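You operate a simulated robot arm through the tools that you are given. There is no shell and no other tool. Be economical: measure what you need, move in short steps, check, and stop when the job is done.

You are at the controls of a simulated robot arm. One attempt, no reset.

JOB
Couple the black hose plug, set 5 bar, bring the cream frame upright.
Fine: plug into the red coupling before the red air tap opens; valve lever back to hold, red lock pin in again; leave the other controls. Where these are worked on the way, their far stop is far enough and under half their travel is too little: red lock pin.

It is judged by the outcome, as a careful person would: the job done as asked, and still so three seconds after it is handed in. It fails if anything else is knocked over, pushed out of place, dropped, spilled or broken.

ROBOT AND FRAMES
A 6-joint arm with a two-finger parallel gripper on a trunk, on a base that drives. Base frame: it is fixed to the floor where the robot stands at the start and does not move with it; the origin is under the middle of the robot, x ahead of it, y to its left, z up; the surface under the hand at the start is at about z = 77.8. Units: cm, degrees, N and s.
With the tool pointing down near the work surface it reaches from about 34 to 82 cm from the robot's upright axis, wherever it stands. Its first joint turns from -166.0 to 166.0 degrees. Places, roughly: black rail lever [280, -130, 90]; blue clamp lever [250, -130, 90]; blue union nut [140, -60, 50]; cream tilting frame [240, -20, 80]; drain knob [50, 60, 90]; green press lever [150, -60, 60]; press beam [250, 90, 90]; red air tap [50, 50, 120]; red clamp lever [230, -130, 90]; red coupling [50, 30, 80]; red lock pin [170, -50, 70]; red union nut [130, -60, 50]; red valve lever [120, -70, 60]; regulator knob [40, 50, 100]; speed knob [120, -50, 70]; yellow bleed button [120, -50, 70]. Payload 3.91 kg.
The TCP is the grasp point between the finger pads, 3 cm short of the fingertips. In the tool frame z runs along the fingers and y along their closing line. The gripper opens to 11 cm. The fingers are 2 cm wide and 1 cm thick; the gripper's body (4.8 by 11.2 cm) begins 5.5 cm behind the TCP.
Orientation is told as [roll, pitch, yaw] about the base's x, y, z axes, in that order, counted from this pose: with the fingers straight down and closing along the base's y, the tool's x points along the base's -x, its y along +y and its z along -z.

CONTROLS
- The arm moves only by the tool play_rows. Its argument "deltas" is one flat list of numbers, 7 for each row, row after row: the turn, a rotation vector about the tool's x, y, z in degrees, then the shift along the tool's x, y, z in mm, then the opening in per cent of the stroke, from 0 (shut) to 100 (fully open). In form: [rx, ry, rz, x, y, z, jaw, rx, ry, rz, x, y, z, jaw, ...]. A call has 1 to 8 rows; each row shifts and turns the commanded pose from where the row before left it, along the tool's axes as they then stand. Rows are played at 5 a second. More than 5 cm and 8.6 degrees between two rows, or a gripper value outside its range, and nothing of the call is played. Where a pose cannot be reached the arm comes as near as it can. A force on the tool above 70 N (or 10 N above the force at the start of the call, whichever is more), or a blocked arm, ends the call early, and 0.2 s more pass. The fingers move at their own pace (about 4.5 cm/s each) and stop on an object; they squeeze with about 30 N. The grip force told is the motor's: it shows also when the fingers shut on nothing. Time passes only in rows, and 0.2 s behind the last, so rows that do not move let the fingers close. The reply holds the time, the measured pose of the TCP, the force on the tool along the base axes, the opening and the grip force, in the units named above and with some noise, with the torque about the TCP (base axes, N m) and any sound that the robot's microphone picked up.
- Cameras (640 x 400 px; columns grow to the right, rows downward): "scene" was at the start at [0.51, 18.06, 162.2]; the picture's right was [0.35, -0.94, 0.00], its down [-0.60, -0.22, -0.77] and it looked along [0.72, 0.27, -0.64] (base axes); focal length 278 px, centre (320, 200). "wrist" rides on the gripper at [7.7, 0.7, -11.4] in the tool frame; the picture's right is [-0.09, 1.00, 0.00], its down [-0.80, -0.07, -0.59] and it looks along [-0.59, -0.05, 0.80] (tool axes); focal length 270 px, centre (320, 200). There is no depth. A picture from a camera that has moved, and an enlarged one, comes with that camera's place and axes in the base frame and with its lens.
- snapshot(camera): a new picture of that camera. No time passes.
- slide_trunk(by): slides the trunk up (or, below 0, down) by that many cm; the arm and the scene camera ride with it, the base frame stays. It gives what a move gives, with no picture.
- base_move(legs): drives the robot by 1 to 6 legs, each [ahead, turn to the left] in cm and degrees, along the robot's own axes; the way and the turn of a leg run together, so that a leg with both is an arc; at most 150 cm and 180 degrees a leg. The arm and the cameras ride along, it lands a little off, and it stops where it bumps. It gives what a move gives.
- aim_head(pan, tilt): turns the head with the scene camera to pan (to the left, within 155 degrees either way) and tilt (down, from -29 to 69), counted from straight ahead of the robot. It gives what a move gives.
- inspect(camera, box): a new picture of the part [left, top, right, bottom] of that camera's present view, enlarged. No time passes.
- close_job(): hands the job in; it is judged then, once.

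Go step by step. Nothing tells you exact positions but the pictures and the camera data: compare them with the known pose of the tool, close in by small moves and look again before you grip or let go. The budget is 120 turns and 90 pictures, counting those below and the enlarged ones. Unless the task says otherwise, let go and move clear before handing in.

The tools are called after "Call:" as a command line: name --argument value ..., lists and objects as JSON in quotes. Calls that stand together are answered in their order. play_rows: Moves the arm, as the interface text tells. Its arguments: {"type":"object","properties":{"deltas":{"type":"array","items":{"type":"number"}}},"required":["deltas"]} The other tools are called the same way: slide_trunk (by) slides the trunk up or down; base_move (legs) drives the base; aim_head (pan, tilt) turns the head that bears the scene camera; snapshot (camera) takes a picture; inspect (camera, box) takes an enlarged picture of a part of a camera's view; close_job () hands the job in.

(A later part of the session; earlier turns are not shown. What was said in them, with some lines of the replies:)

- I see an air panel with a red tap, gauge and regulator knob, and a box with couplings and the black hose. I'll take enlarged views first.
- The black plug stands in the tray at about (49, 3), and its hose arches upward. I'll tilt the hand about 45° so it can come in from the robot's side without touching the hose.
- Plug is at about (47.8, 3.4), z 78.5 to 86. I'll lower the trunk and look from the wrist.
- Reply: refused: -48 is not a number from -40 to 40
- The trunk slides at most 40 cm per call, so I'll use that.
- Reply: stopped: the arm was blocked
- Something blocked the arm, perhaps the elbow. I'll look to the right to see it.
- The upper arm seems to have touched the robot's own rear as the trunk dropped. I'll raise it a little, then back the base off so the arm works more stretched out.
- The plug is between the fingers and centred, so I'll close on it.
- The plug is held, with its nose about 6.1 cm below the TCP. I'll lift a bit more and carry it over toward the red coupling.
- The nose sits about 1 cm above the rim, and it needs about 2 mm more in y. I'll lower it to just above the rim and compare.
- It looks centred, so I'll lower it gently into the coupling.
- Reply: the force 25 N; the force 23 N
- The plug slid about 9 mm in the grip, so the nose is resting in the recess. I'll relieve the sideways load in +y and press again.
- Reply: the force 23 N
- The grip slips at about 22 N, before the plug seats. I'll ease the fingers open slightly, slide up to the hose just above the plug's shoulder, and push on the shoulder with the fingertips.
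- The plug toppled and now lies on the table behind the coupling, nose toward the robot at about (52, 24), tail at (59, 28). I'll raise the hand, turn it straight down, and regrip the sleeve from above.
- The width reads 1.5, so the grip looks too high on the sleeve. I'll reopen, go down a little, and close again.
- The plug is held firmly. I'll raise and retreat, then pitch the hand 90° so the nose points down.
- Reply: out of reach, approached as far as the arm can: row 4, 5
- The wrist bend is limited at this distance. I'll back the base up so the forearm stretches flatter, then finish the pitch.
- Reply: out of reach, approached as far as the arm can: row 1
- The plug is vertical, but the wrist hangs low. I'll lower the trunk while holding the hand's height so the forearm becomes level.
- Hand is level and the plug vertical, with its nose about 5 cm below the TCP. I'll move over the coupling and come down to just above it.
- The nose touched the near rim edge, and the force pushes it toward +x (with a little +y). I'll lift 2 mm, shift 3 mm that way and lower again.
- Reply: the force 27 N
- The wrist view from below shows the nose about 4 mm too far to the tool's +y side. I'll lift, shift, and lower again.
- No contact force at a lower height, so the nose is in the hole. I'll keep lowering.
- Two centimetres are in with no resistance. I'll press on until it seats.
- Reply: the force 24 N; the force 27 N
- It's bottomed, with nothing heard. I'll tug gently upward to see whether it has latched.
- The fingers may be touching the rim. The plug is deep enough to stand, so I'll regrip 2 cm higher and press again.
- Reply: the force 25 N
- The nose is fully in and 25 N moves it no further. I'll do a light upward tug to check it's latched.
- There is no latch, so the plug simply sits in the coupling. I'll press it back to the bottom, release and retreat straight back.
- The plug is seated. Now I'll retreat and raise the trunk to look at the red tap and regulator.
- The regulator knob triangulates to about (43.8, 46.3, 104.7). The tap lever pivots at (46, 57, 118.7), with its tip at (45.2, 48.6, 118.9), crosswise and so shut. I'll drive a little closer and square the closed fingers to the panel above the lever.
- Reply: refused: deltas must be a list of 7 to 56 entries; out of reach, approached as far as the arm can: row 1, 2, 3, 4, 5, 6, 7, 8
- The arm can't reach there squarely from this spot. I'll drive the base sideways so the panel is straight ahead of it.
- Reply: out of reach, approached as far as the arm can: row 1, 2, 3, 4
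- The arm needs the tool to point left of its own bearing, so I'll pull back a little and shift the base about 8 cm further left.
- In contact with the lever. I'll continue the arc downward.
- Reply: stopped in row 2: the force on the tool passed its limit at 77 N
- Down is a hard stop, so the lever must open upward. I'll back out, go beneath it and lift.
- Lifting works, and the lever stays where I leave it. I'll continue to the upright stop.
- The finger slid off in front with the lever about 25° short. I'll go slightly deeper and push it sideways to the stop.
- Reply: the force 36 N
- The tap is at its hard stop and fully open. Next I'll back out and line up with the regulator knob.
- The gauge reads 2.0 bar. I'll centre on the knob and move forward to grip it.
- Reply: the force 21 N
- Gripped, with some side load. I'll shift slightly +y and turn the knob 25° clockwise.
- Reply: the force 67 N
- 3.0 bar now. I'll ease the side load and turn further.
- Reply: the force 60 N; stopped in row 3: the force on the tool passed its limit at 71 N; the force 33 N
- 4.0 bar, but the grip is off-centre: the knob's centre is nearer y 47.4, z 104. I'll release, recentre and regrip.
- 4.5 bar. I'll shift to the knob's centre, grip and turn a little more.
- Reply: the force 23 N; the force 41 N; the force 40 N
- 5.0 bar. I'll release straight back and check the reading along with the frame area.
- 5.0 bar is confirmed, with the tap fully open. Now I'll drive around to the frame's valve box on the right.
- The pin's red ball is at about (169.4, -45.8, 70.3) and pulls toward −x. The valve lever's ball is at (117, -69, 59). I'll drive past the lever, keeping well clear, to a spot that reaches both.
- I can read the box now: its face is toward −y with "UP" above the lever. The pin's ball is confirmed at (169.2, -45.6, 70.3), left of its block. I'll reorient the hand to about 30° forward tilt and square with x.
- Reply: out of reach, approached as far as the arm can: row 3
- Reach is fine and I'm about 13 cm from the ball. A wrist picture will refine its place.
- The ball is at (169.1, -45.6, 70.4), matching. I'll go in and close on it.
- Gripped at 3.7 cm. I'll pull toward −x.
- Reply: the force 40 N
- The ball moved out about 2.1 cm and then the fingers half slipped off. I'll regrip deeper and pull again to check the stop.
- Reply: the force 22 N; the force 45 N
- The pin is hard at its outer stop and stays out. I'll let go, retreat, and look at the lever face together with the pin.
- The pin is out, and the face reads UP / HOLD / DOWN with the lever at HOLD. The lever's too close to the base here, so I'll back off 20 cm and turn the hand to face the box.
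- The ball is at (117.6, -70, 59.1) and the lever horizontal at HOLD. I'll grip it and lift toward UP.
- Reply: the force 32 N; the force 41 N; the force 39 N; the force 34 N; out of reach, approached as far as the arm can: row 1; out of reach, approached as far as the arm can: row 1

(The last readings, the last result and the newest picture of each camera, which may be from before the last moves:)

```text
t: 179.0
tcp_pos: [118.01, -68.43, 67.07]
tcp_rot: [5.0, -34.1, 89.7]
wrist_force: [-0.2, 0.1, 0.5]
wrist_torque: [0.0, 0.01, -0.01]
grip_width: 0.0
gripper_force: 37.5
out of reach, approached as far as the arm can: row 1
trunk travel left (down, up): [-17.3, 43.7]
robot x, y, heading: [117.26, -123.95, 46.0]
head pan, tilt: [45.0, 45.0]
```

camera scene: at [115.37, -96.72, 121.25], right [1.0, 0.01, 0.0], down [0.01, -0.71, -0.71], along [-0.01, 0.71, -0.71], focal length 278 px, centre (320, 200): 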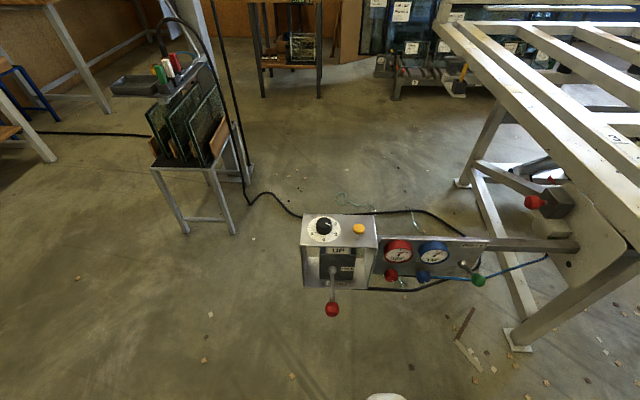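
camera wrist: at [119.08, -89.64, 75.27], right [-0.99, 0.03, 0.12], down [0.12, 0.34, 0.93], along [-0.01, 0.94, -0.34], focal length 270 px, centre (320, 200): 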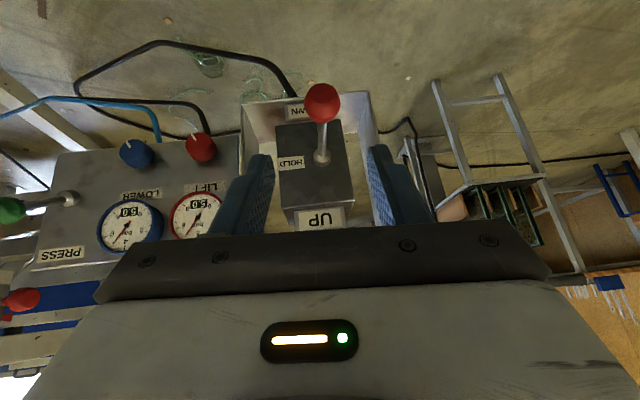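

The fingers slid off the ball near the top of its travel. I'll back off, let some time pass, then look at the frame.

Call:
play_rows --deltas '[0, 0, 0, 0, 0, -30, 0, 0, 0, 0, 0, 0, -40, 0, 0, 0, 0, 0, 0, 0, 0, 0, 0, 0, 0, 0, 0, 0, 0, 0, 0, 0, 0, 0, 0, 0, 0, 0, 0, 0, 0, 0, 0, 0, 0, 0, 0, 0, 0]'

Call:
aim_head --pan 15 --tilt 33

Call:
play_rows --deltas '[0, 0, 0, 0, 0, 0, 0, 0, 0, 0, 0, 0, 0, 0, 0, 0, 0, 0, 0, 0, 0, 0, 0, 0, 0, 0, 0, 0, 0, 0, 0, 0, 0, 0, 0, 0, 0, 0, 0, 0, 0, 0, 0, 0, 0, 0, 0, 0, 0, 0, 0, 0, 0, 0, 0, 0]'

Call:
play_rows --deltas '[0, 0, 0, 0, 0, 0, 0, 0, 0, 0, 0, 0, 0, 0, 0, 0, 0, 0, 0, 0, 0, 0, 0, 0, 0, 0, 0, 0, 0, 0, 0, 0, 0, 0, 0, 0, 0, 0, 0, 0, 0, 0, 0, 0, 0, 0, 0, 0, 0, 0, 0, 0, 0, 0, 0, 0]'

Call:
snapshot --camera "scene"

```text
t: 180.6
tcp_pos: [118.62, -72.43, 72.9]
tcp_rot: [5.0, -34.0, 89.7]
wrist_force: [0.6, 0.0, -0.7]
wrist_torque: [-0.01, 0.02, -0.01]
grip_width: 0.0
gripper_force: 37.8
trunk travel left (down, up): [-17.3, 43.7]
robot x, y, heading: [117.42, -124.23, 45.6]
head pan, tilt: [45.0, 45.0]
```

```text
t: 181.6
tcp_pos: [118.59, -72.35, 72.89]
tcp_rot: [4.9, -34.0, 89.7]
wrist_force: [1.3, -0.3, -1.2]
wrist_torque: [0.02, 0.03, 0.01]
grip_width: 0.03
gripper_force: 37.1
trunk travel left (down, up): [-17.3, 43.7]
robot x, y, heading: [117.83, -124.09, 45.6]
head pan, tilt: [15.0, 33.0]
```

```text
t: 183.3
tcp_pos: [118.47, -72.23, 72.84]
tcp_rot: [5.0, -34.0, 89.7]
wrist_force: [-0.2, 0.5, -0.1]
wrist_torque: [0.01, 0.0, -0.01]
grip_width: 0.0
gripper_force: 37.1
trunk travel left (down, up): [-17.3, 43.7]
robot x, y, heading: [117.74, -124.64, 45.8]
head pan, tilt: [15.0, 33.0]
```

```text
t: 185.2
tcp_pos: [118.61, -72.36, 72.84]
tcp_rot: [5.0, -34.0, 89.8]
wrist_force: [-0.3, -0.4, -0.8]
wrist_torque: [0.03, 0.01, -0.02]
grip_width: 0.0
gripper_force: 37.6
trunk travel left (down, up): [-17.3, 43.7]
robot x, y, heading: [117.1, -123.93, 45.9]
head pan, tilt: [15.0, 33.0]
```

```text
2 pictures are left
camera scene: at [105.88, -111.41, 123.03], right [0.87, -0.49, 0.0], down [-0.27, -0.48, -0.84], along [0.41, 0.73, -0.54], focal length 278 px, centre (320, 200)
```

scene: 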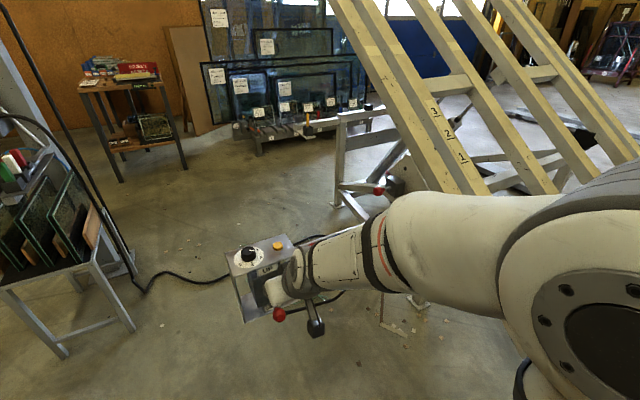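

The frame is rising and the lever appears to stay at UP. I'll wait with the arm still.

Call:
play_rows --deltas '[0, 0, 0, 0, 0, 0, 0, 0, 0, 0, 0, 0, 0, 0, 0, 0, 0, 0, 0, 0, 0, 0, 0, 0, 0, 0, 0, 0, 0, 0, 0, 0, 0, 0, 0, 0, 0, 0, 0, 0, 0, 0, 0, 0, 0, 0, 0, 0, 0, 0, 0, 0, 0, 0, 0, 0]'

Call:
play_rows --deltas '[0, 0, 0, 0, 0, 0, 0, 0, 0, 0, 0, 0, 0, 0, 0, 0, 0, 0, 0, 0, 0, 0, 0, 0, 0, 0, 0, 0, 0, 0, 0, 0, 0, 0, 0, 0, 0, 0, 0, 0, 0, 0, 0, 0, 0, 0, 0, 0, 0, 0, 0, 0, 0, 0, 0, 0]'

Call:
play_rows --deltas '[0, 0, 0, 0, 0, 0, 0, 0, 0, 0, 0, 0, 0, 0, 0, 0, 0, 0, 0, 0, 0, 0, 0, 0, 0, 0, 0, 0, 0, 0, 0, 0, 0, 0, 0, 0, 0, 0, 0, 0, 0, 0, 0, 0, 0, 0, 0, 0, 0, 0, 0, 0, 0, 0, 0, 0]'

Call:
play_rows --deltas '[0, 0, 0, 0, 0, 0, 0, 0, 0, 0, 0, 0, 0, 0, 0, 0, 0, 0, 0, 0, 0, 0, 0, 0, 0, 0, 0, 0, 0, 0, 0, 0, 0, 0, 0, 0, 0, 0, 0, 0, 0, 0, 0, 0, 0, 0, 0, 0, 0, 0, 0, 0, 0, 0, 0, 0]'

Call:
play_rows --deltas '[0, 0, 0, 0, 0, 0, 0, 0, 0, 0, 0, 0, 0, 0, 0, 0, 0, 0, 0, 0, 0, 0, 0, 0, 0, 0, 0, 0, 0, 0, 0, 0, 0, 0, 0, 0, 0, 0, 0, 0, 0, 0, 0, 0, 0, 0, 0, 0, 0, 0, 0, 0, 0, 0, 0, 0]'

Call:
play_rows --deltas '[0, 0, 0, 0, 0, 0, 0, 0, 0, 0, 0, 0, 0, 0, 0, 0, 0, 0, 0, 0, 0, 0, 0, 0, 0, 0, 0, 0, 0, 0, 0, 0, 0, 0, 0, 0, 0, 0, 0, 0, 0, 0, 0, 0, 0, 0, 0, 0, 0, 0, 0, 0, 0, 0, 0, 0]'

Call:
play_rows --deltas '[0, 0, 0, 0, 0, 0, 0, 0, 0, 0, 0, 0, 0, 0, 0, 0, 0, 0, 0, 0, 0, 0, 0, 0, 0, 0, 0, 0, 0, 0, 0, 0, 0, 0, 0, 0, 0, 0, 0, 0, 0, 0, 0, 0, 0, 0, 0, 0, 0, 0, 0, 0, 0, 0, 0, 0]'

Call:
play_rows --deltas '[0, 0, 0, 0, 0, 0, 0, 0, 0, 0, 0, 0, 0, 0, 0, 0, 0, 0, 0, 0, 0, 0, 0, 0, 0, 0, 0, 0, 0, 0, 0, 0, 0, 0, 0, 0, 0, 0, 0, 0, 0, 0, 0, 0, 0, 0, 0, 0, 0, 0, 0, 0, 0, 0, 0, 0]'

Call:
play_rows --deltas '[0, 0, 0, 0, 0, 0, 0, 0, 0, 0, 0, 0, 0, 0, 0, 0, 0, 0, 0, 0, 0, 0, 0, 0, 0, 0, 0, 0, 0, 0, 0, 0, 0, 0, 0, 0, 0, 0, 0, 0, 0, 0, 0, 0, 0, 0, 0, 0, 0, 0, 0, 0, 0, 0, 0, 0]'

Call:
play_rows --deltas '[0, 0, 0, 0, 0, 0, 0, 0, 0, 0, 0, 0, 0, 0, 0, 0, 0, 0, 0, 0, 0, 0, 0, 0, 0, 0, 0, 0, 0, 0, 0, 0, 0, 0, 0, 0, 0, 0, 0, 0, 0, 0, 0, 0, 0, 0, 0, 0, 0, 0, 0, 0, 0, 0, 0, 0]'

```text
t: 186.9
tcp_pos: [118.61, -72.36, 72.83]
tcp_rot: [5.0, -34.0, 89.8]
wrist_force: [-0.2, 1.9, 0.3]
wrist_torque: [-0.03, 0.0, 0.0]
grip_width: 0.01
gripper_force: 37.3
trunk travel left (down, up): [-17.3, 43.7]
robot x, y, heading: [117.41, -123.87, 45.6]
head pan, tilt: [15.0, 33.0]
```

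```text
t: 188.8
tcp_pos: [118.63, -72.38, 72.91]
tcp_rot: [4.9, -34.0, 89.8]
wrist_force: [0.3, 0.5, -0.2]
wrist_torque: [0.0, -0.03, 0.0]
grip_width: 0.02
gripper_force: 37.6
trunk travel left (down, up): [-17.3, 43.7]
robot x, y, heading: [117.19, -124.3, 45.9]
head pan, tilt: [15.0, 33.0]
```

```text
t: 190.6
tcp_pos: [118.62, -72.37, 72.95]
tcp_rot: [4.8, -34.1, 89.7]
wrist_force: [-0.1, -0.1, 0.8]
wrist_torque: [0.0, -0.02, 0.04]
grip_width: 0.0
gripper_force: 37.9
trunk travel left (down, up): [-17.3, 43.7]
robot x, y, heading: [117.38, -124.17, 45.9]
head pan, tilt: [15.0, 33.0]
```

```text
t: 192.3
tcp_pos: [118.55, -72.36, 73.0]
tcp_rot: [4.9, -34.0, 89.8]
wrist_force: [0.8, -0.3, 0.2]
wrist_torque: [0.02, -0.02, -0.01]
grip_width: 0.0
gripper_force: 37.3
trunk travel left (down, up): [-17.3, 43.7]
robot x, y, heading: [117.43, -124.26, 45.9]
head pan, tilt: [15.0, 33.0]
```

```text
t: 194.2
tcp_pos: [118.62, -72.3, 72.86]
tcp_rot: [5.0, -34.0, 89.6]
wrist_force: [0.3, 0.0, -0.1]
wrist_torque: [0.02, 0.0, -0.02]
grip_width: 0.03
gripper_force: 37.2
trunk travel left (down, up): [-17.3, 43.7]
robot x, y, heading: [117.09, -124.06, 46.0]
head pan, tilt: [15.0, 33.0]
```

```text
t: 195.9
tcp_pos: [118.56, -72.4, 72.99]
tcp_rot: [4.9, -34.0, 89.7]
wrist_force: [-0.8, 0.2, -0.5]
wrist_torque: [0.05, -0.01, 0.01]
grip_width: 0.0
gripper_force: 37.9
trunk travel left (down, up): [-17.3, 43.7]
robot x, y, heading: [117.66, -123.81, 45.9]
head pan, tilt: [15.0, 33.0]
```

```text
t: 197.8
tcp_pos: [118.59, -72.42, 72.9]
tcp_rot: [5.0, -34.0, 89.6]
wrist_force: [-0.9, -0.1, -0.4]
wrist_torque: [0.02, 0.02, 0.0]
grip_width: 0.0
gripper_force: 37.7
trunk travel left (down, up): [-17.3, 43.7]
robot x, y, heading: [117.33, -124.0, 45.8]
head pan, tilt: [15.0, 33.0]
```

```text
t: 199.6
tcp_pos: [118.63, -72.31, 72.82]
tcp_rot: [5.0, -34.0, 89.6]
wrist_force: [0.2, -0.6, 0.3]
wrist_torque: [-0.03, -0.02, 0.0]
grip_width: 0.02
gripper_force: 37.4
trunk travel left (down, up): [-17.3, 43.7]
robot x, y, heading: [117.24, -124.28, 46.0]
head pan, tilt: [15.0, 33.0]
```

```text
t: 201.3
tcp_pos: [118.62, -72.34, 72.92]
tcp_rot: [4.8, -34.0, 89.7]
wrist_force: [0.0, -0.1, -0.7]
wrist_torque: [0.0, 0.01, 0.0]
grip_width: 0.0
gripper_force: 37.7
trunk travel left (down, up): [-17.3, 43.7]
robot x, y, heading: [117.38, -123.97, 45.9]
head pan, tilt: [15.0, 33.0]
```

```text
t: 203.2
tcp_pos: [118.53, -72.34, 72.95]
tcp_rot: [4.9, -34.0, 89.8]
wrist_force: [0.8, 0.5, 0.3]
wrist_torque: [0.01, 0.01, -0.02]
grip_width: 0.01
gripper_force: 37.9
trunk travel left (down, up): [-17.3, 43.7]
robot x, y, heading: [117.27, -124.03, 45.8]
head pan, tilt: [15.0, 33.0]
```

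Call:
snapshot --camera "scene"

```text
1 pictures are left
camera scene: at [105.88, -111.41, 123.03], right [0.87, -0.49, 0.0], down [-0.27, -0.48, -0.84], along [0.41, 0.73, -0.54], focal length 278 px, centre (320, 200)
```

scene: 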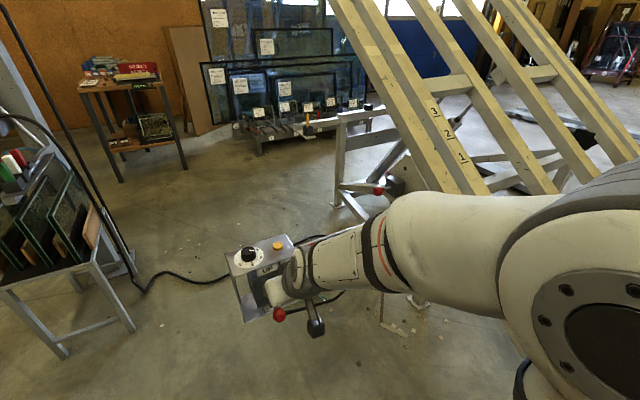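

The frame has stopped at roughly 30°, so the lever springs back to HOLD when released. I'll grip the ball again and hold it at UP.

Call:
play_rows --deltas '[0, 0, 0, 20, 0, -10, 50, 0, 0, 0, 20, 0, -10, 50, 0, 0, 0, 16, -1, -5, 50, 0, 0, 0, 0, 0, 20, 50, 0, 0, 0, 0, 0, 40, 50, 0, 0, 0, 0, 0, 40, 50, 0, 0, 0, 0, 0, 0, 50, 0, 0, 0, 0, 0, 0, 50]'

```text
t: 204.9
tcp_pos: [117.92, -73.14, 64.4]
tcp_rot: [4.7, -33.9, 89.7]
wrist_force: [0.8, -0.3, -0.4]
wrist_torque: [-0.03, 0.01, 0.01]
grip_width: 5.47
gripper_force: 0.1
out of reach, approached as far as the arm can: row 5
trunk travel left (down, up): [-17.3, 43.7]
robot x, y, heading: [117.52, -123.85, 45.8]
head pan, tilt: [15.0, 33.0]
```

Call:
play_rows --deltas '[0, 0, 0, 1, -2, 27, 50, 0, 0, 0, 1, -2, 26, 50, 0, 0, 0, 0, 0, 0, 50, 0, 0, 0, 0, 0, 0, 0, 0, 0, 0, 0, 0, 0, 0, 0, 0, 0, 0, 0, 0, 0, 0, 0, 0, 0, 0, 0, 0]'

```text
t: 206.6
tcp_pos: [117.89, -70.48, 59.81]
tcp_rot: [5.1, -34.0, 89.6]
wrist_force: [0.3, -0.2, -0.3]
wrist_torque: [-0.02, -0.02, -0.01]
grip_width: 0.02
gripper_force: 30.1
trunk travel left (down, up): [-17.3, 43.7]
robot x, y, heading: [117.36, -124.08, 45.9]
head pan, tilt: [15.0, 33.0]
```

The fingers closed on nothing, so the ball must be part-way up, above them. I'll use the closed fingers beneath it to push the lever fully to UP.

Call:
play_rows --deltas '[0, 0, 0, -8.4, 0, -5.5, 0, 0, 0, 0, -8.4, 0, -5.5, 0, 0, 0, 0, -7, 0, -7, 0, 0, 0, 0, 0, 0, 0, 0]'

Call:
play_rows --deltas '[0, 0, 0, -7, 0, -7, 0, 0, 0, 0, -7, 0, -7, 0, 0, 0, 0, 0, 0, 0, 0]'

```text
t: 207.6
tcp_pos: [118.0, -69.75, 62.22]
tcp_rot: [4.6, -33.5, 89.8]
wrist_force: [-2.9, -19.4, -27.6]
wrist_torque: [0.09, -0.14, 0.11]
grip_width: 0.0
gripper_force: 29.8
trunk travel left (down, up): [-17.3, 43.7]
robot x, y, heading: [117.23, -124.08, 45.9]
head pan, tilt: [15.0, 33.0]
```

```text
t: 208.0
tcp_pos: [118.08, -70.31, 62.92]
tcp_rot: [4.5, -32.3, 89.8]
wrist_force: [2.0, -7.8, -1.5]
wrist_torque: [0.02, 0.03, 0.02]
grip_width: 0.0
gripper_force: 29.5
trunk travel left (down, up): [-17.3, 43.7]
robot x, y, heading: [117.85, -124.17, 45.6]
head pan, tilt: [15.0, 33.0]
stopped in row 2: the force on the tool passed its limit at 74 N (the readings are from after the stop); the commanded pose is now the measured one
```

The lever is hard at its UP stop, but the frame stopped at about 35°. Its lower end probably rests on my base's corner, so I'll take the hand off and drive back out of its sweep.

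Call:
play_rows --deltas '[0, 0, 0, 3, 0, 0, 0, 0, 0, 0, 0, 0, -40, 0, 0, 0, 0, 0, 0, -45, 0, 0, 0, 0, 0, 0, -45, 0, 0, 0, 0, 0, 0, 0, 0]'

Call:
base_move --legs '[[-35, 0]]'

Call:
play_rows --deltas '[0, 0, 0, 0, 0, 0, 0, 0, 0, 0, 0, 0, 0, 0, 0, 0, 0, 0, 0, 0, 0, 0, 0, 0, 0, 0, 0, 0, 0, 0, 0, 0, 0, 0, 0, 0, 0, 0, 0, 0, 0, 0, 0, 0, 0, 0, 0, 0, 0, 0, 0, 0, 0, 0, 0, 0]'

Call:
play_rows --deltas '[0, 0, 0, 0, 0, 0, 0, 0, 0, 0, 0, 0, 0, 0, 0, 0, 0, 0, 0, 0, 0, 0, 0, 0, 0, 0, 0, 0, 0, 0, 0, 0, 0, 0, 0, 0, 0, 0, 0, 0, 0, 0, 0, 0, 0, 0, 0, 0, 0, 0, 0, 0, 0, 0, 0, 0]'

Call:
play_rows --deltas '[0, 0, 0, 0, 0, 0, 0, 0, 0, 0, 0, 0, 0, 0, 0, 0, 0, 0, 0, 0, 0, 0, 0, 0, 0, 0, 0, 0, 0, 0, 0, 0, 0, 0, 0, 0, 0, 0, 0, 0, 0, 0, 0, 0, 0, 0, 0, 0, 0, 0, 0, 0, 0, 0, 0, 0]'

Call:
play_rows --deltas '[0, 0, 0, 0, 0, 0, 0, 0, 0, 0, 0, 0, 0, 0, 0, 0, 0, 0, 0, 0, 0, 0, 0, 0, 0, 0, 0, 0, 0, 0, 0, 0, 0, 0, 0, 0, 0, 0, 0, 0, 0, 0, 0, 0, 0, 0, 0, 0, 0, 0, 0, 0, 0, 0, 0, 0]'

Call:
play_rows --deltas '[0, 0, 0, 0, 0, 0, 0, 0, 0, 0, 0, 0, 0, 0, 0, 0, 0, 0, 0, 0, 0, 0, 0, 0, 0, 0, 0, 0, 0, 0, 0, 0, 0, 0, 0, 0, 0, 0, 0, 0, 0, 0, 0, 0, 0, 0, 0, 0, 0, 0, 0, 0, 0, 0, 0, 0]'

Call:
play_rows --deltas '[0, 0, 0, 0, 0, 0, 0, 0, 0, 0, 0, 0, 0, 0, 0, 0, 0, 0, 0, 0, 0, 0, 0, 0, 0, 0, 0, 0, 0, 0, 0, 0, 0, 0, 0, 0, 0, 0, 0, 0, 0, 0, 0, 0, 0, 0, 0, 0, 0, 0, 0, 0, 0, 0, 0, 0]'

Call:
play_rows --deltas '[0, 0, 0, 0, 0, 0, 0, 0, 0, 0, 0, 0, 0, 0, 0, 0, 0, 0, 0, 0, 0, 0, 0, 0, 0, 0, 0, 0, 0, 0, 0, 0, 0, 0, 0, 0, 0, 0, 0, 0, 0, 0, 0, 0, 0, 0, 0, 0, 0, 0, 0, 0, 0, 0, 0, 0]'

Call:
play_rows --deltas '[0, 0, 0, 0, 0, 0, 0, 0, 0, 0, 0, 0, 0, 0, 0, 0, 0, 0, 0, 0, 0, 0, 0, 0, 0, 0, 0, 0, 0, 0, 0, 0, 0, 0, 0, 0, 0, 0, 0, 0, 0, 0, 0, 0, 0, 0, 0, 0, 0, 0, 0, 0, 0, 0, 0, 0]'

```text
t: 209.2
tcp_pos: [118.86, -76.89, 72.92]
tcp_rot: [4.8, -32.4, 89.7]
wrist_force: [-0.1, 0.3, 1.2]
wrist_torque: [0.01, 0.0, -0.03]
grip_width: 0.0
gripper_force: 29.8
out of reach, approached as far as the arm can: row 3
trunk travel left (down, up): [-17.3, 43.7]
robot x, y, heading: [117.31, -124.24, 45.8]
head pan, tilt: [15.0, 33.0]
```

```text
t: 211.5
tcp_pos: [94.21, -102.32, 72.85]
tcp_rot: [4.6, -32.5, 89.7]
wrist_force: [0.3, -0.2, 0.6]
wrist_torque: [0.01, -0.01, 0.0]
grip_width: 0.0
gripper_force: 29.8
trunk travel left (down, up): [-17.3, 43.7]
robot x, y, heading: [92.52, -150.08, 45.5]
head pan, tilt: [15.0, 33.0]
```

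```text
t: 213.3
tcp_pos: [94.17, -102.35, 72.88]
tcp_rot: [4.6, -32.5, 89.7]
wrist_force: [0.4, 0.2, -0.2]
wrist_torque: [-0.02, 0.01, -0.04]
grip_width: 0.0
gripper_force: 30.4
trunk travel left (down, up): [-17.3, 43.7]
robot x, y, heading: [92.77, -149.63, 45.7]
head pan, tilt: [15.0, 33.0]
```

```text
t: 215.1
tcp_pos: [94.25, -102.3, 72.83]
tcp_rot: [4.6, -32.5, 89.7]
wrist_force: [-0.4, 0.1, 0.7]
wrist_torque: [0.01, -0.01, -0.01]
grip_width: 0.0
gripper_force: 30.4
trunk travel left (down, up): [-17.3, 43.7]
robot x, y, heading: [92.94, -149.21, 45.7]
head pan, tilt: [15.0, 33.0]
```

```text
t: 216.9
tcp_pos: [94.12, -102.2, 72.92]
tcp_rot: [4.6, -32.5, 89.6]
wrist_force: [-0.8, -0.3, -0.2]
wrist_torque: [0.02, 0.02, -0.01]
grip_width: 0.0
gripper_force: 30.4
trunk travel left (down, up): [-17.3, 43.7]
robot x, y, heading: [92.49, -149.2, 45.8]
head pan, tilt: [15.0, 33.0]
```

```text
t: 218.7
tcp_pos: [94.1, -102.12, 72.93]
tcp_rot: [4.6, -32.6, 89.7]
wrist_force: [0.5, 0.3, -0.5]
wrist_torque: [0.01, -0.01, 0.0]
grip_width: 0.01
gripper_force: 30.0
trunk travel left (down, up): [-17.3, 43.7]
robot x, y, heading: [92.74, -149.8, 45.7]
head pan, tilt: [15.0, 33.0]
```

```text
t: 220.5
tcp_pos: [94.17, -102.29, 72.8]
tcp_rot: [4.6, -32.5, 89.6]
wrist_force: [0.8, -0.3, 0.4]
wrist_torque: [-0.01, 0.0, -0.01]
grip_width: 0.0
gripper_force: 29.8
trunk travel left (down, up): [-17.3, 43.7]
robot x, y, heading: [92.49, -149.27, 45.4]
head pan, tilt: [15.0, 33.0]
```

```text
t: 222.3
tcp_pos: [94.12, -102.28, 72.95]
tcp_rot: [4.5, -32.4, 89.6]
wrist_force: [0.9, -0.5, 0.1]
wrist_torque: [0.01, 0.01, 0.0]
grip_width: 0.01
gripper_force: 30.8
trunk travel left (down, up): [-17.3, 43.7]
robot x, y, heading: [92.41, -149.4, 45.6]
head pan, tilt: [15.0, 33.0]
```

```text
t: 224.1
tcp_pos: [94.17, -102.35, 72.85]
tcp_rot: [4.7, -32.5, 89.6]
wrist_force: [0.1, 0.2, 0.2]
wrist_torque: [-0.01, 0.0, 0.0]
grip_width: 0.02
gripper_force: 29.7
trunk travel left (down, up): [-17.3, 43.7]
robot x, y, heading: [92.91, -149.23, 45.9]
head pan, tilt: [15.0, 33.0]
```

```text
t: 225.9
tcp_pos: [94.23, -102.33, 73.0]
tcp_rot: [4.6, -32.5, 89.7]
wrist_force: [-0.3, -0.3, 0.0]
wrist_torque: [0.03, -0.02, -0.02]
grip_width: 0.01
gripper_force: 30.0
trunk travel left (down, up): [-17.3, 43.7]
robot x, y, heading: [92.89, -149.55, 45.2]
head pan, tilt: [15.0, 33.0]
```

I'll aim the head to cover the frame and lever, and use the last picture here.

Call:
aim_head --pan 12 --tilt 12

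Call:
snapshot --camera "scene"

```text
t: 226.8
tcp_pos: [94.13, -102.21, 72.95]
tcp_rot: [4.6, -32.5, 89.6]
wrist_force: [0.4, -0.1, -1.1]
wrist_torque: [-0.01, -0.01, 0.01]
grip_width: 0.01
gripper_force: 30.2
trunk travel left (down, up): [-17.3, 43.7]
robot x, y, heading: [92.59, -149.45, 45.7]
head pan, tilt: [12.0, 12.0]
```

```text
0 pictures are left
camera scene: at [81.74, -136.73, 126.4], right [0.84, -0.54, 0.0], down [-0.11, -0.18, -0.98], along [0.52, 0.83, -0.21], focal length 278 px, centre (320, 200)
```

scene: 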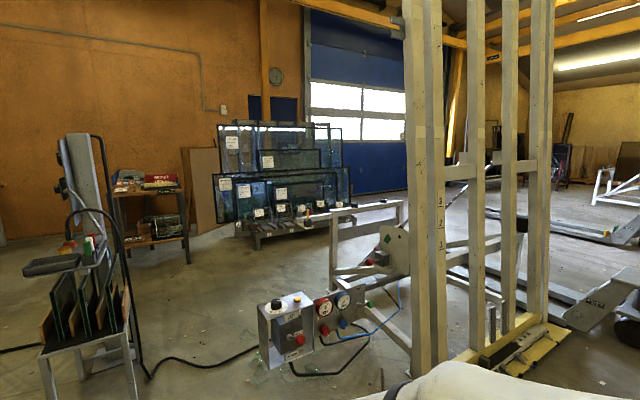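

The frame is upright, the lever ball is at UP (about y -68, z 63.6), and the pin is still out. Pictures are used up, so from here I go by measured poses. I'll drive back to the lever.

Call:
base_move --legs '[[32, 0]]'

Call:
play_rows --deltas '[0, 0, 0, 0, 0, 0, 50, 0, 0, 0, 0, 0, 0, 50]'

```text
t: 228.9
tcp_pos: [116.33, -79.7, 72.85]
tcp_rot: [4.7, -32.5, 89.7]
wrist_force: [0.2, -0.4, 0.2]
wrist_torque: [0.0, -0.01, -0.01]
grip_width: 0.0
gripper_force: 29.9
trunk travel left (down, up): [-17.3, 43.7]
robot x, y, heading: [114.71, -127.07, 45.6]
head pan, tilt: [12.0, 12.0]
```

```text
t: 229.5
tcp_pos: [116.44, -79.54, 72.87]
tcp_rot: [4.6, -32.5, 89.7]
wrist_force: [0.8, 0.6, 0.5]
wrist_torque: [-0.01, 0.02, -0.01]
grip_width: 5.06
gripper_force: 0.1
trunk travel left (down, up): [-17.3, 43.7]
robot x, y, heading: [114.67, -126.95, 45.6]
head pan, tilt: [12.0, 12.0]
```

Call:
play_rows --deltas '[0, 0, 0, -15.5, -12.2, 23.3, 50, 0, 0, 0, -15.5, -12.2, 23.3, 50, 0, 0, 0, 0, 0, 0, 50, 0, 0, 0, 0, 0, 0, 50]'

Call:
play_rows --deltas '[0, 0, 0, 0, 0, 40, 50, 0, 0, 0, 0, 0, 40, 50, 0, 0, 0, 0, 0, 0, 50]'

```text
t: 230.5
tcp_pos: [118.35, -74.24, 70.4]
tcp_rot: [4.6, -32.6, 89.8]
wrist_force: [0.3, -0.5, 0.1]
wrist_torque: [0.0, 0.0, 0.0]
grip_width: 5.5
gripper_force: 0.0
trunk travel left (down, up): [-17.3, 43.7]
robot x, y, heading: [114.84, -126.54, 45.6]
head pan, tilt: [12.0, 12.0]
```

```text
t: 231.3
tcp_pos: [117.66, -70.08, 63.69]
tcp_rot: [4.4, -32.5, 89.6]
wrist_force: [0.9, -0.1, -0.2]
wrist_torque: [0.02, 0.04, -0.01]
grip_width: 5.49
gripper_force: 0.0
trunk travel left (down, up): [-17.3, 43.7]
robot x, y, heading: [114.65, -127.14, 45.8]
head pan, tilt: [12.0, 12.0]
```

Call:
play_rows --deltas '[0, 0, 0, 0, 0, 0, 0, 0, 0, 0, 0, 0, 0, 0, 0, 0, 0, 0, 0, 0, 0, 0, 0, 0, 0, 0, 0, 0]'

```text
t: 232.3
tcp_pos: [117.7, -70.57, 63.45]
tcp_rot: [4.4, -31.9, 89.8]
wrist_force: [-7.9, -37.4, -22.7]
wrist_torque: [-0.32, -0.08, 0.08]
grip_width: 0.0
gripper_force: 32.7
trunk travel left (down, up): [-17.3, 43.7]
robot x, y, heading: [115.25, -126.67, 45.3]
head pan, tilt: [12.0, 12.0]
```

The fingers squeezed off; the push direction says the ball sits about 2 cm further up and in. I'll back out, shift and regrip.

Call:
play_rows --deltas '[0, 0, 0, 0, 0, -30, 0, 0, 0, 0, 0, 0, -30, 0, 0, 0, 0, 0, 0, 0, 50, 0, 0, 0, -22.7, -0.5, 0, 50, 0, 0, 0, 0, 0, 0, 50, 0, 0, 0, 0, 0, 32, 50, 0, 0, 0, 0, 0, 33, 50, 0, 0, 0, 0, 0, 0, 50]'

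Call:
play_rows --deltas '[0, 0, 0, 0, 0, 0, 0, 0, 0, 0, 0, 0, 0, 0, 0, 0, 0, 0, 0, 0, 0, 0, 0, 0, 0, 0, 0, 0]'

```text
t: 232.6
tcp_pos: [117.86, -71.38, 64.69]
tcp_rot: [4.6, -31.8, 89.7]
wrist_force: [0.6, -10.7, 3.0]
wrist_torque: [-0.16, -0.01, 0.04]
grip_width: 0.0
gripper_force: 37.6
trunk travel left (down, up): [-17.3, 43.7]
robot x, y, heading: [114.76, -127.07, 45.8]
head pan, tilt: [12.0, 12.0]
stopped in row 1: the force on the tool passed its limit at 118 N (the readings are from after the stop); the commanded pose is now the measured one
```

```text
t: 233.6
tcp_pos: [117.81, -71.28, 64.54]
tcp_rot: [4.6, -31.8, 89.7]
wrist_force: [-0.6, -6.3, -2.3]
wrist_torque: [-0.12, 0.03, 0.02]
grip_width: 0.0
gripper_force: 38.0
trunk travel left (down, up): [-17.3, 43.7]
robot x, y, heading: [114.95, -127.0, 45.5]
head pan, tilt: [12.0, 12.0]
```

The finger snagged on the ball. I'll move directly away from it first, then retreat and shift.

Call:
play_rows --deltas '[0, 0, 0, 10, 0, 0, 0, 0, 0, 0, 15, 0, 0, 0, 0, 0, 0, 0, 0, 0, 0]'

Call:
play_rows --deltas '[0, 0, 0, 0, 0, -30, 0, 0, 0, 0, 0, 0, -30, 0, 0, 0, 0, 0, 0, 0, 50, 0, 0, 0, 0, 0, 0, 50]'

```text
t: 234.4
tcp_pos: [117.77, -73.44, 63.23]
tcp_rot: [4.5, -31.8, 89.7]
wrist_force: [0.6, -0.8, 0.4]
wrist_torque: [0.02, 0.01, 0.02]
grip_width: 0.0
gripper_force: 37.6
trunk travel left (down, up): [-17.3, 43.7]
robot x, y, heading: [114.71, -127.12, 45.7]
head pan, tilt: [12.0, 12.0]
```

```text
t: 235.4
tcp_pos: [118.25, -76.52, 68.28]
tcp_rot: [4.8, -31.7, 89.7]
wrist_force: [-0.1, 0.2, 0.0]
wrist_torque: [-0.01, 0.01, 0.0]
grip_width: 5.04
gripper_force: 0.0
trunk travel left (down, up): [-17.3, 43.7]
robot x, y, heading: [114.93, -127.16, 45.5]
head pan, tilt: [12.0, 12.0]
```

Call:
play_rows --deltas '[0, 0, 0, -27, 0, 0, 50, 0, 0, 0, -26.5, 0, 0, 50, 0, 0, 0, 0, 0, 38, 50, 0, 0, 0, 0, 0, 39, 50, 0, 0, 0, 0, 0, 0, 50, 0, 0, 0, 0, 0, 0, 50]'

Call:
play_rows --deltas '[0, 0, 0, 0, 0, 0, 25, 0, 0, 0, 0, 0, 0, 25, 0, 0, 0, 0, 0, 0, 25, 0, 0, 0, 0, 0, 0, 25]'

```text
t: 236.8
tcp_pos: [117.73, -67.8, 64.7]
tcp_rot: [4.6, -31.8, 89.8]
wrist_force: [-0.2, -1.0, -0.5]
wrist_torque: [0.06, -0.02, -0.02]
grip_width: 5.5
gripper_force: 0.0
trunk travel left (down, up): [-17.3, 43.7]
robot x, y, heading: [114.67, -126.55, 45.5]
head pan, tilt: [12.0, 12.0]
```

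```text
t: 237.8
tcp_pos: [117.52, -67.82, 64.78]
tcp_rot: [4.6, -31.8, 89.9]
wrist_force: [-14.8, 2.5, -0.5]
wrist_torque: [0.09, 0.24, 0.06]
grip_width: 3.33
gripper_force: 45.1
trunk travel left (down, up): [-17.3, 43.7]
robot x, y, heading: [114.98, -127.04, 45.6]
head pan, tilt: [12.0, 12.0]
```

Gripped at 3.33 cm. I'll bring the lever down along its arc to the HOLD pose measured earlier.

Call:
play_rows --deltas '[0, 0, 0, 16.9, -1.5, 8.3, 25, 0, 0, 0, 16.3, -1.5, 9.2, 25, 0, 0, 0, 13.9, -1.5, 10.5, 25, 0, 0, 0, 0, 0, 0, 25, 0, 0, 0, 0, 0, 0, 25]'

```text
t: 239.0
tcp_pos: [117.88, -70.47, 59.67]
tcp_rot: [4.4, -31.6, 89.8]
wrist_force: [-24.7, 0.5, -4.8]
wrist_torque: [-0.3, -0.13, 0.29]
grip_width: 3.99
gripper_force: 12.3
trunk travel left (down, up): [-17.3, 43.7]
robot x, y, heading: [114.34, -126.92, 45.7]
head pan, tilt: [12.0, 12.0]
```

Call:
play_rows --deltas '[0, 0, 0, 0, 0, 0, 20, 0, 0, 0, 0, 0, 0, 20, 0, 0, 0, 0, 0, 0, 20]'

```text
t: 239.8
tcp_pos: [117.98, -70.35, 59.81]
tcp_rot: [4.5, -31.7, 90.0]
wrist_force: [-33.4, -8.8, -4.9]
wrist_torque: [-0.37, -0.13, 0.52]
grip_width: 3.84
gripper_force: 16.0
trunk travel left (down, up): [-17.3, 43.7]
robot x, y, heading: [114.55, -126.97, 45.4]
head pan, tilt: [12.0, 12.0]
```

Call:
play_rows --deltas '[0, 0, 0, 0, 4, 0, 20, 0, 0, 0, 0, 0, 0, 20, 0, 0, 0, 0, 0, 0, 20]'

```text
t: 240.6
tcp_pos: [117.65, -70.48, 59.96]
tcp_rot: [4.6, -31.8, 89.6]
wrist_force: [-5.6, -10.1, -1.8]
wrist_torque: [-0.06, -0.26, -0.07]
grip_width: 3.35
gripper_force: 45.4
trunk travel left (down, up): [-17.3, 43.7]
robot x, y, heading: [115.15, -126.8, 45.8]
head pan, tilt: [12.0, 12.0]
```

The lever is back at its earlier HOLD pose within about 2 mm. I'll release it and retreat.

Call:
play_rows --deltas '[0, 0, 0, 0, 0, 0, 50, 0, 0, 0, 0, 0, 0, 50, 0, 0, 0, 0, 0, 0, 50, 0, 0, 0, 0, 0, -40, 50, 0, 0, 0, 0, 0, -45, 50, 0, 0, 0, 0, 0, -45, 50, 0, 0, 0, 0, 0, 0, 50]'

```text
t: 242.2
tcp_pos: [118.52, -77.11, 70.83]
tcp_rot: [4.7, -31.9, 89.6]
wrist_force: [-0.5, 0.8, 0.3]
wrist_torque: [0.04, 0.02, -0.04]
grip_width: 5.5
gripper_force: 0.0
trunk travel left (down, up): [-17.3, 43.7]
robot x, y, heading: [114.81, -126.64, 45.6]
head pan, tilt: [12.0, 12.0]
```

Next is the lock pin. I'll raise the hand above the panel, turn it back to face +x, then drive up to where the pin is in reach.

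Call:
play_rows --deltas '[0, 0, 0, -22.4, 0, -36, 50, 0, 0, 0, -22.4, 0, -36, 50, 0, 0, 0, -22.4, 0, -36, 50, 0, 0, 0, -22.4, 0, -36, 50, 4.12, -0.55, 6.62, 0, 0, 0, 50, 4.12, -0.55, 6.62, 0, 0, 0, 50, 4.12, -0.55, 6.62, 0, 0, 0, 50, 4.12, -0.55, 6.62, 0, 0, 0, 50]'

Call:
play_rows --deltas '[4.12, -0.55, 6.62, 0, 0, 0, 50, 4.12, -0.55, 6.62, 0, 0, 0, 50, 4.12, -0.55, 6.62, 0, 0, 0, 50, 4.12, -0.55, 6.62, 0, 0, 0, 50, 4.12, -0.55, 6.62, 0, 0, 0, 50, 4.12, -0.55, 6.62, 0, 0, 0, 50, 4.12, -0.55, 6.62, 0, 0, 0, 50, 0, 0, 0, 0, 0, 0, 50]'

Call:
play_rows --deltas '[0, 0, 0, 0, 0, 0, 50, 0, 0, 0, 0, 0, 0, 50]'

```text
t: 244.0
tcp_pos: [119.76, -77.35, 87.7]
tcp_rot: [4.6, -31.9, 58.2]
wrist_force: [-0.2, 0.3, -0.1]
wrist_torque: [0.0, 0.0, -0.03]
grip_width: 5.5
gripper_force: 0.0
trunk travel left (down, up): [-17.3, 43.7]
robot x, y, heading: [114.53, -127.15, 45.4]
head pan, tilt: [12.0, 12.0]
```

```text
t: 245.8
tcp_pos: [119.71, -77.28, 87.76]
tcp_rot: [4.6, -31.9, 3.6]
wrist_force: [0.3, 0.0, -0.1]
wrist_torque: [0.01, -0.02, 0.0]
grip_width: 5.51
gripper_force: 0.0
trunk travel left (down, up): [-17.3, 43.7]
robot x, y, heading: [114.78, -127.16, 45.7]
head pan, tilt: [12.0, 12.0]
```

```text
t: 246.4
tcp_pos: [119.63, -77.18, 87.87]
tcp_rot: [4.7, -31.8, 3.7]
wrist_force: [0.6, -0.6, -0.9]
wrist_torque: [-0.01, 0.0, -0.03]
grip_width: 5.49
gripper_force: 0.2
trunk travel left (down, up): [-17.3, 43.7]
robot x, y, heading: [114.69, -127.04, 45.6]
head pan, tilt: [12.0, 12.0]
```

Call:
base_move --legs '[[20, 0]]'

Call:
play_rows --deltas '[0, 0, 0, -36.3, 24.7, 20.7, 50, 0, 0, 0, -36.3, 24.7, 20.7, 50, 0, 0, 0, -36.3, 24.7, 20.7, 50, 0, 0, 0, -36.3, 24.7, 20.7, 50, 0, 0, 0, -36.3, 24.7, 20.7, 50, 0, 0, 0, -36.3, 24.7, 20.7, 50, 0, 0, 0, 0, 0, 0, 50, 0, 0, 0, 0, 0, 0, 50]'

```text
t: 248.0
tcp_pos: [133.6, -63.1, 87.84]
tcp_rot: [4.7, -31.9, 3.5]
wrist_force: [0.6, 0.4, -0.3]
wrist_torque: [0.01, -0.01, 0.0]
grip_width: 5.5
gripper_force: 0.1
trunk travel left (down, up): [-17.3, 43.7]
robot x, y, heading: [128.51, -112.71, 45.5]
head pan, tilt: [12.0, 12.0]
```

```text
t: 249.8
tcp_pos: [157.11, -45.86, 89.96]
tcp_rot: [4.7, -31.9, 3.6]
wrist_force: [0.1, 0.5, -0.5]
wrist_torque: [-0.03, -0.03, -0.02]
grip_width: 5.51
gripper_force: 0.0
trunk travel left (down, up): [-17.3, 43.7]
robot x, y, heading: [128.64, -112.87, 45.6]
head pan, tilt: [12.0, 12.0]
```

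Call:
play_rows --deltas '[0, 0, 0, 12.5, -20.6, 0, 50, 0, 0, 0, 0, 0, 41, 50, 0, 0, 0, 0, 0, 41, 50, 0, 0, 0, 0, 0, 41, 50, 0, 0, 0, 0, 0, 41, 50, 0, 0, 0, 0, 0, 40, 50, 0, 0, 0, 0, 0, 0, 50, 0, 0, 0, 0, 0, 0, 50]'

Call:
play_rows --deltas '[0, 0, 0, 0, 0, 0, 25, 0, 0, 0, 0, 0, 0, 25, 0, 0, 0, 0, 0, 0, 25, 0, 0, 0, 0, 0, 0, 25]'

```text
t: 251.6
tcp_pos: [166.81, -45.79, 71.97]
tcp_rot: [4.7, -31.9, 3.5]
wrist_force: [0.4, 0.2, 0.1]
wrist_torque: [0.04, -0.01, -0.03]
grip_width: 5.5
gripper_force: 0.1
trunk travel left (down, up): [-17.3, 43.7]
robot x, y, heading: [128.6, -112.75, 45.5]
head pan, tilt: [12.0, 12.0]
```

```text
t: 252.6
tcp_pos: [166.83, -45.65, 71.99]
tcp_rot: [4.9, -31.9, 3.5]
wrist_force: [3.7, 18.9, 1.2]
wrist_torque: [0.57, -0.02, 0.21]
grip_width: 3.75
gripper_force: 44.9
trunk travel left (down, up): [-17.3, 43.7]
robot x, y, heading: [128.66, -112.62, 45.3]
head pan, tilt: [12.0, 12.0]
```

Gripped the pin's ball. Now I'll push it in toward +x.

Call:
play_rows --deltas '[0, 0, 0, -8.5, 2, 5.2, 25, 0, 0, 0, -8.5, -1, 5.2, 25, 0, 0, 0, 0, 0, 0, 25]'

Call:
play_rows --deltas '[0, 0, 0, -5, -0.6, 3, 25, 0, 0, 0, 0, 0, 0, 25]'

```text
t: 253.4
tcp_pos: [169.03, -45.66, 71.85]
tcp_rot: [4.5, -31.9, 3.5]
wrist_force: [-0.3, -16.0, 1.9]
wrist_torque: [-0.83, -0.45, -0.14]
grip_width: 3.75
gripper_force: 44.7
trunk travel left (down, up): [-17.3, 43.7]
robot x, y, heading: [128.84, -112.71, 45.5]
head pan, tilt: [12.0, 12.0]
```

```text
t: 254.0
tcp_pos: [169.33, -45.67, 71.81]
tcp_rot: [4.5, -31.8, 3.4]
wrist_force: [-15.3, -36.2, -0.3]
wrist_torque: [-0.55, 0.64, -0.14]
grip_width: 3.71
gripper_force: 45.4
trunk travel left (down, up): [-17.3, 43.7]
robot x, y, heading: [128.88, -112.36, 45.6]
head pan, tilt: [12.0, 12.0]
```

Call:
play_rows --deltas '[0, 0, 0, 0, -5, 0, 25, 0, 0, 0, -3, 0, 2, 25, 0, 0, 0, 0, 0, 0, 25]'

Call:
play_rows --deltas '[0, 0, 0, -3, 0, 2, 25, 0, 0, 0, 0, 0, 0, 25]'

```text
t: 254.8
tcp_pos: [169.48, -45.64, 71.89]
tcp_rot: [4.9, -32.0, 3.5]
wrist_force: [-38.3, -7.6, -2.7]
wrist_torque: [-0.19, 0.8, 0.05]
grip_width: 3.75
gripper_force: 45.0
trunk travel left (down, up): [-17.3, 43.7]
robot x, y, heading: [128.81, -112.75, 45.7]
head pan, tilt: [12.0, 12.0]
```

```text
t: 255.4
tcp_pos: [170.01, -45.71, 71.97]
tcp_rot: [5.0, -32.1, 3.5]
wrist_force: [-23.5, 1.1, 2.4]
wrist_torque: [0.11, 0.32, 0.11]
grip_width: 3.68
gripper_force: 45.1
trunk travel left (down, up): [-17.3, 43.7]
robot x, y, heading: [128.8, -112.97, 45.6]
head pan, tilt: [12.0, 12.0]
```

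The pin hit its inner stop after the same travel it came out, about 2.3 cm. I'll ease off, open, retreat and drive clear.

Call:
play_rows --deltas '[0, 0, 0, 3, 0, -2, 25, 0, 0, 0, 0, 0, 0, 60, 0, 0, 0, 0, 0, 0, 60, 0, 0, 0, 0, 0, -40, 60, 0, 0, 0, 0, 0, -45, 60, 0, 0, 0, 0, 0, -45, 60, 0, 0, 0, 0, 0, -45, 60, 0, 0, 0, 0, 0, 0, 60]'

Call:
base_move --legs '[[-25, 0]]'

```text
t: 257.2
tcp_pos: [160.72, -47.84, 86.54]
tcp_rot: [4.7, -31.9, 3.5]
wrist_force: [-0.1, -0.2, -0.3]
wrist_torque: [0.01, -0.01, -0.04]
grip_width: 6.61
gripper_force: 0.2
trunk travel left (down, up): [-17.3, 43.7]
robot x, y, heading: [128.7, -112.74, 45.6]
head pan, tilt: [12.0, 12.0]
```

```text
t: 259.1
tcp_pos: [142.87, -65.54, 86.56]
tcp_rot: [4.7, -31.8, 3.7]
wrist_force: [0.0, -0.7, -0.2]
wrist_torque: [-0.02, 0.03, 0.04]
grip_width: 6.63
gripper_force: 0.0
trunk travel left (down, up): [-17.3, 43.7]
robot x, y, heading: [111.08, -130.83, 45.8]
head pan, tilt: [12.0, 12.0]
```

Call:
close_job

```text
The job is handed in.
```

The job is done and handed in, though the last two steps went by measured positions because I had used up my pictures.

- **Plug:** it sits fully down in the red coupling, and I seated it before opening the tap. It has no latch, so a light upward tug does lift it. It toppled onto the table once on the first try, and I picked it up and reseated it.
- **Air:** the red tap is open to its stop. The gauge read 5.0 bar after I let go of the knob.
- **Frame:** it is upright, as seen in the last picture. It stopped at about 35° on the way up, probably against my base, and went on once I drove clear.
- **Valve lever (not seen):** it is back at HOLD, within about 2 mm of where I first gripped it.
- **Lock pin (not seen):** it hit a firm stop after going in about as far as it came out.
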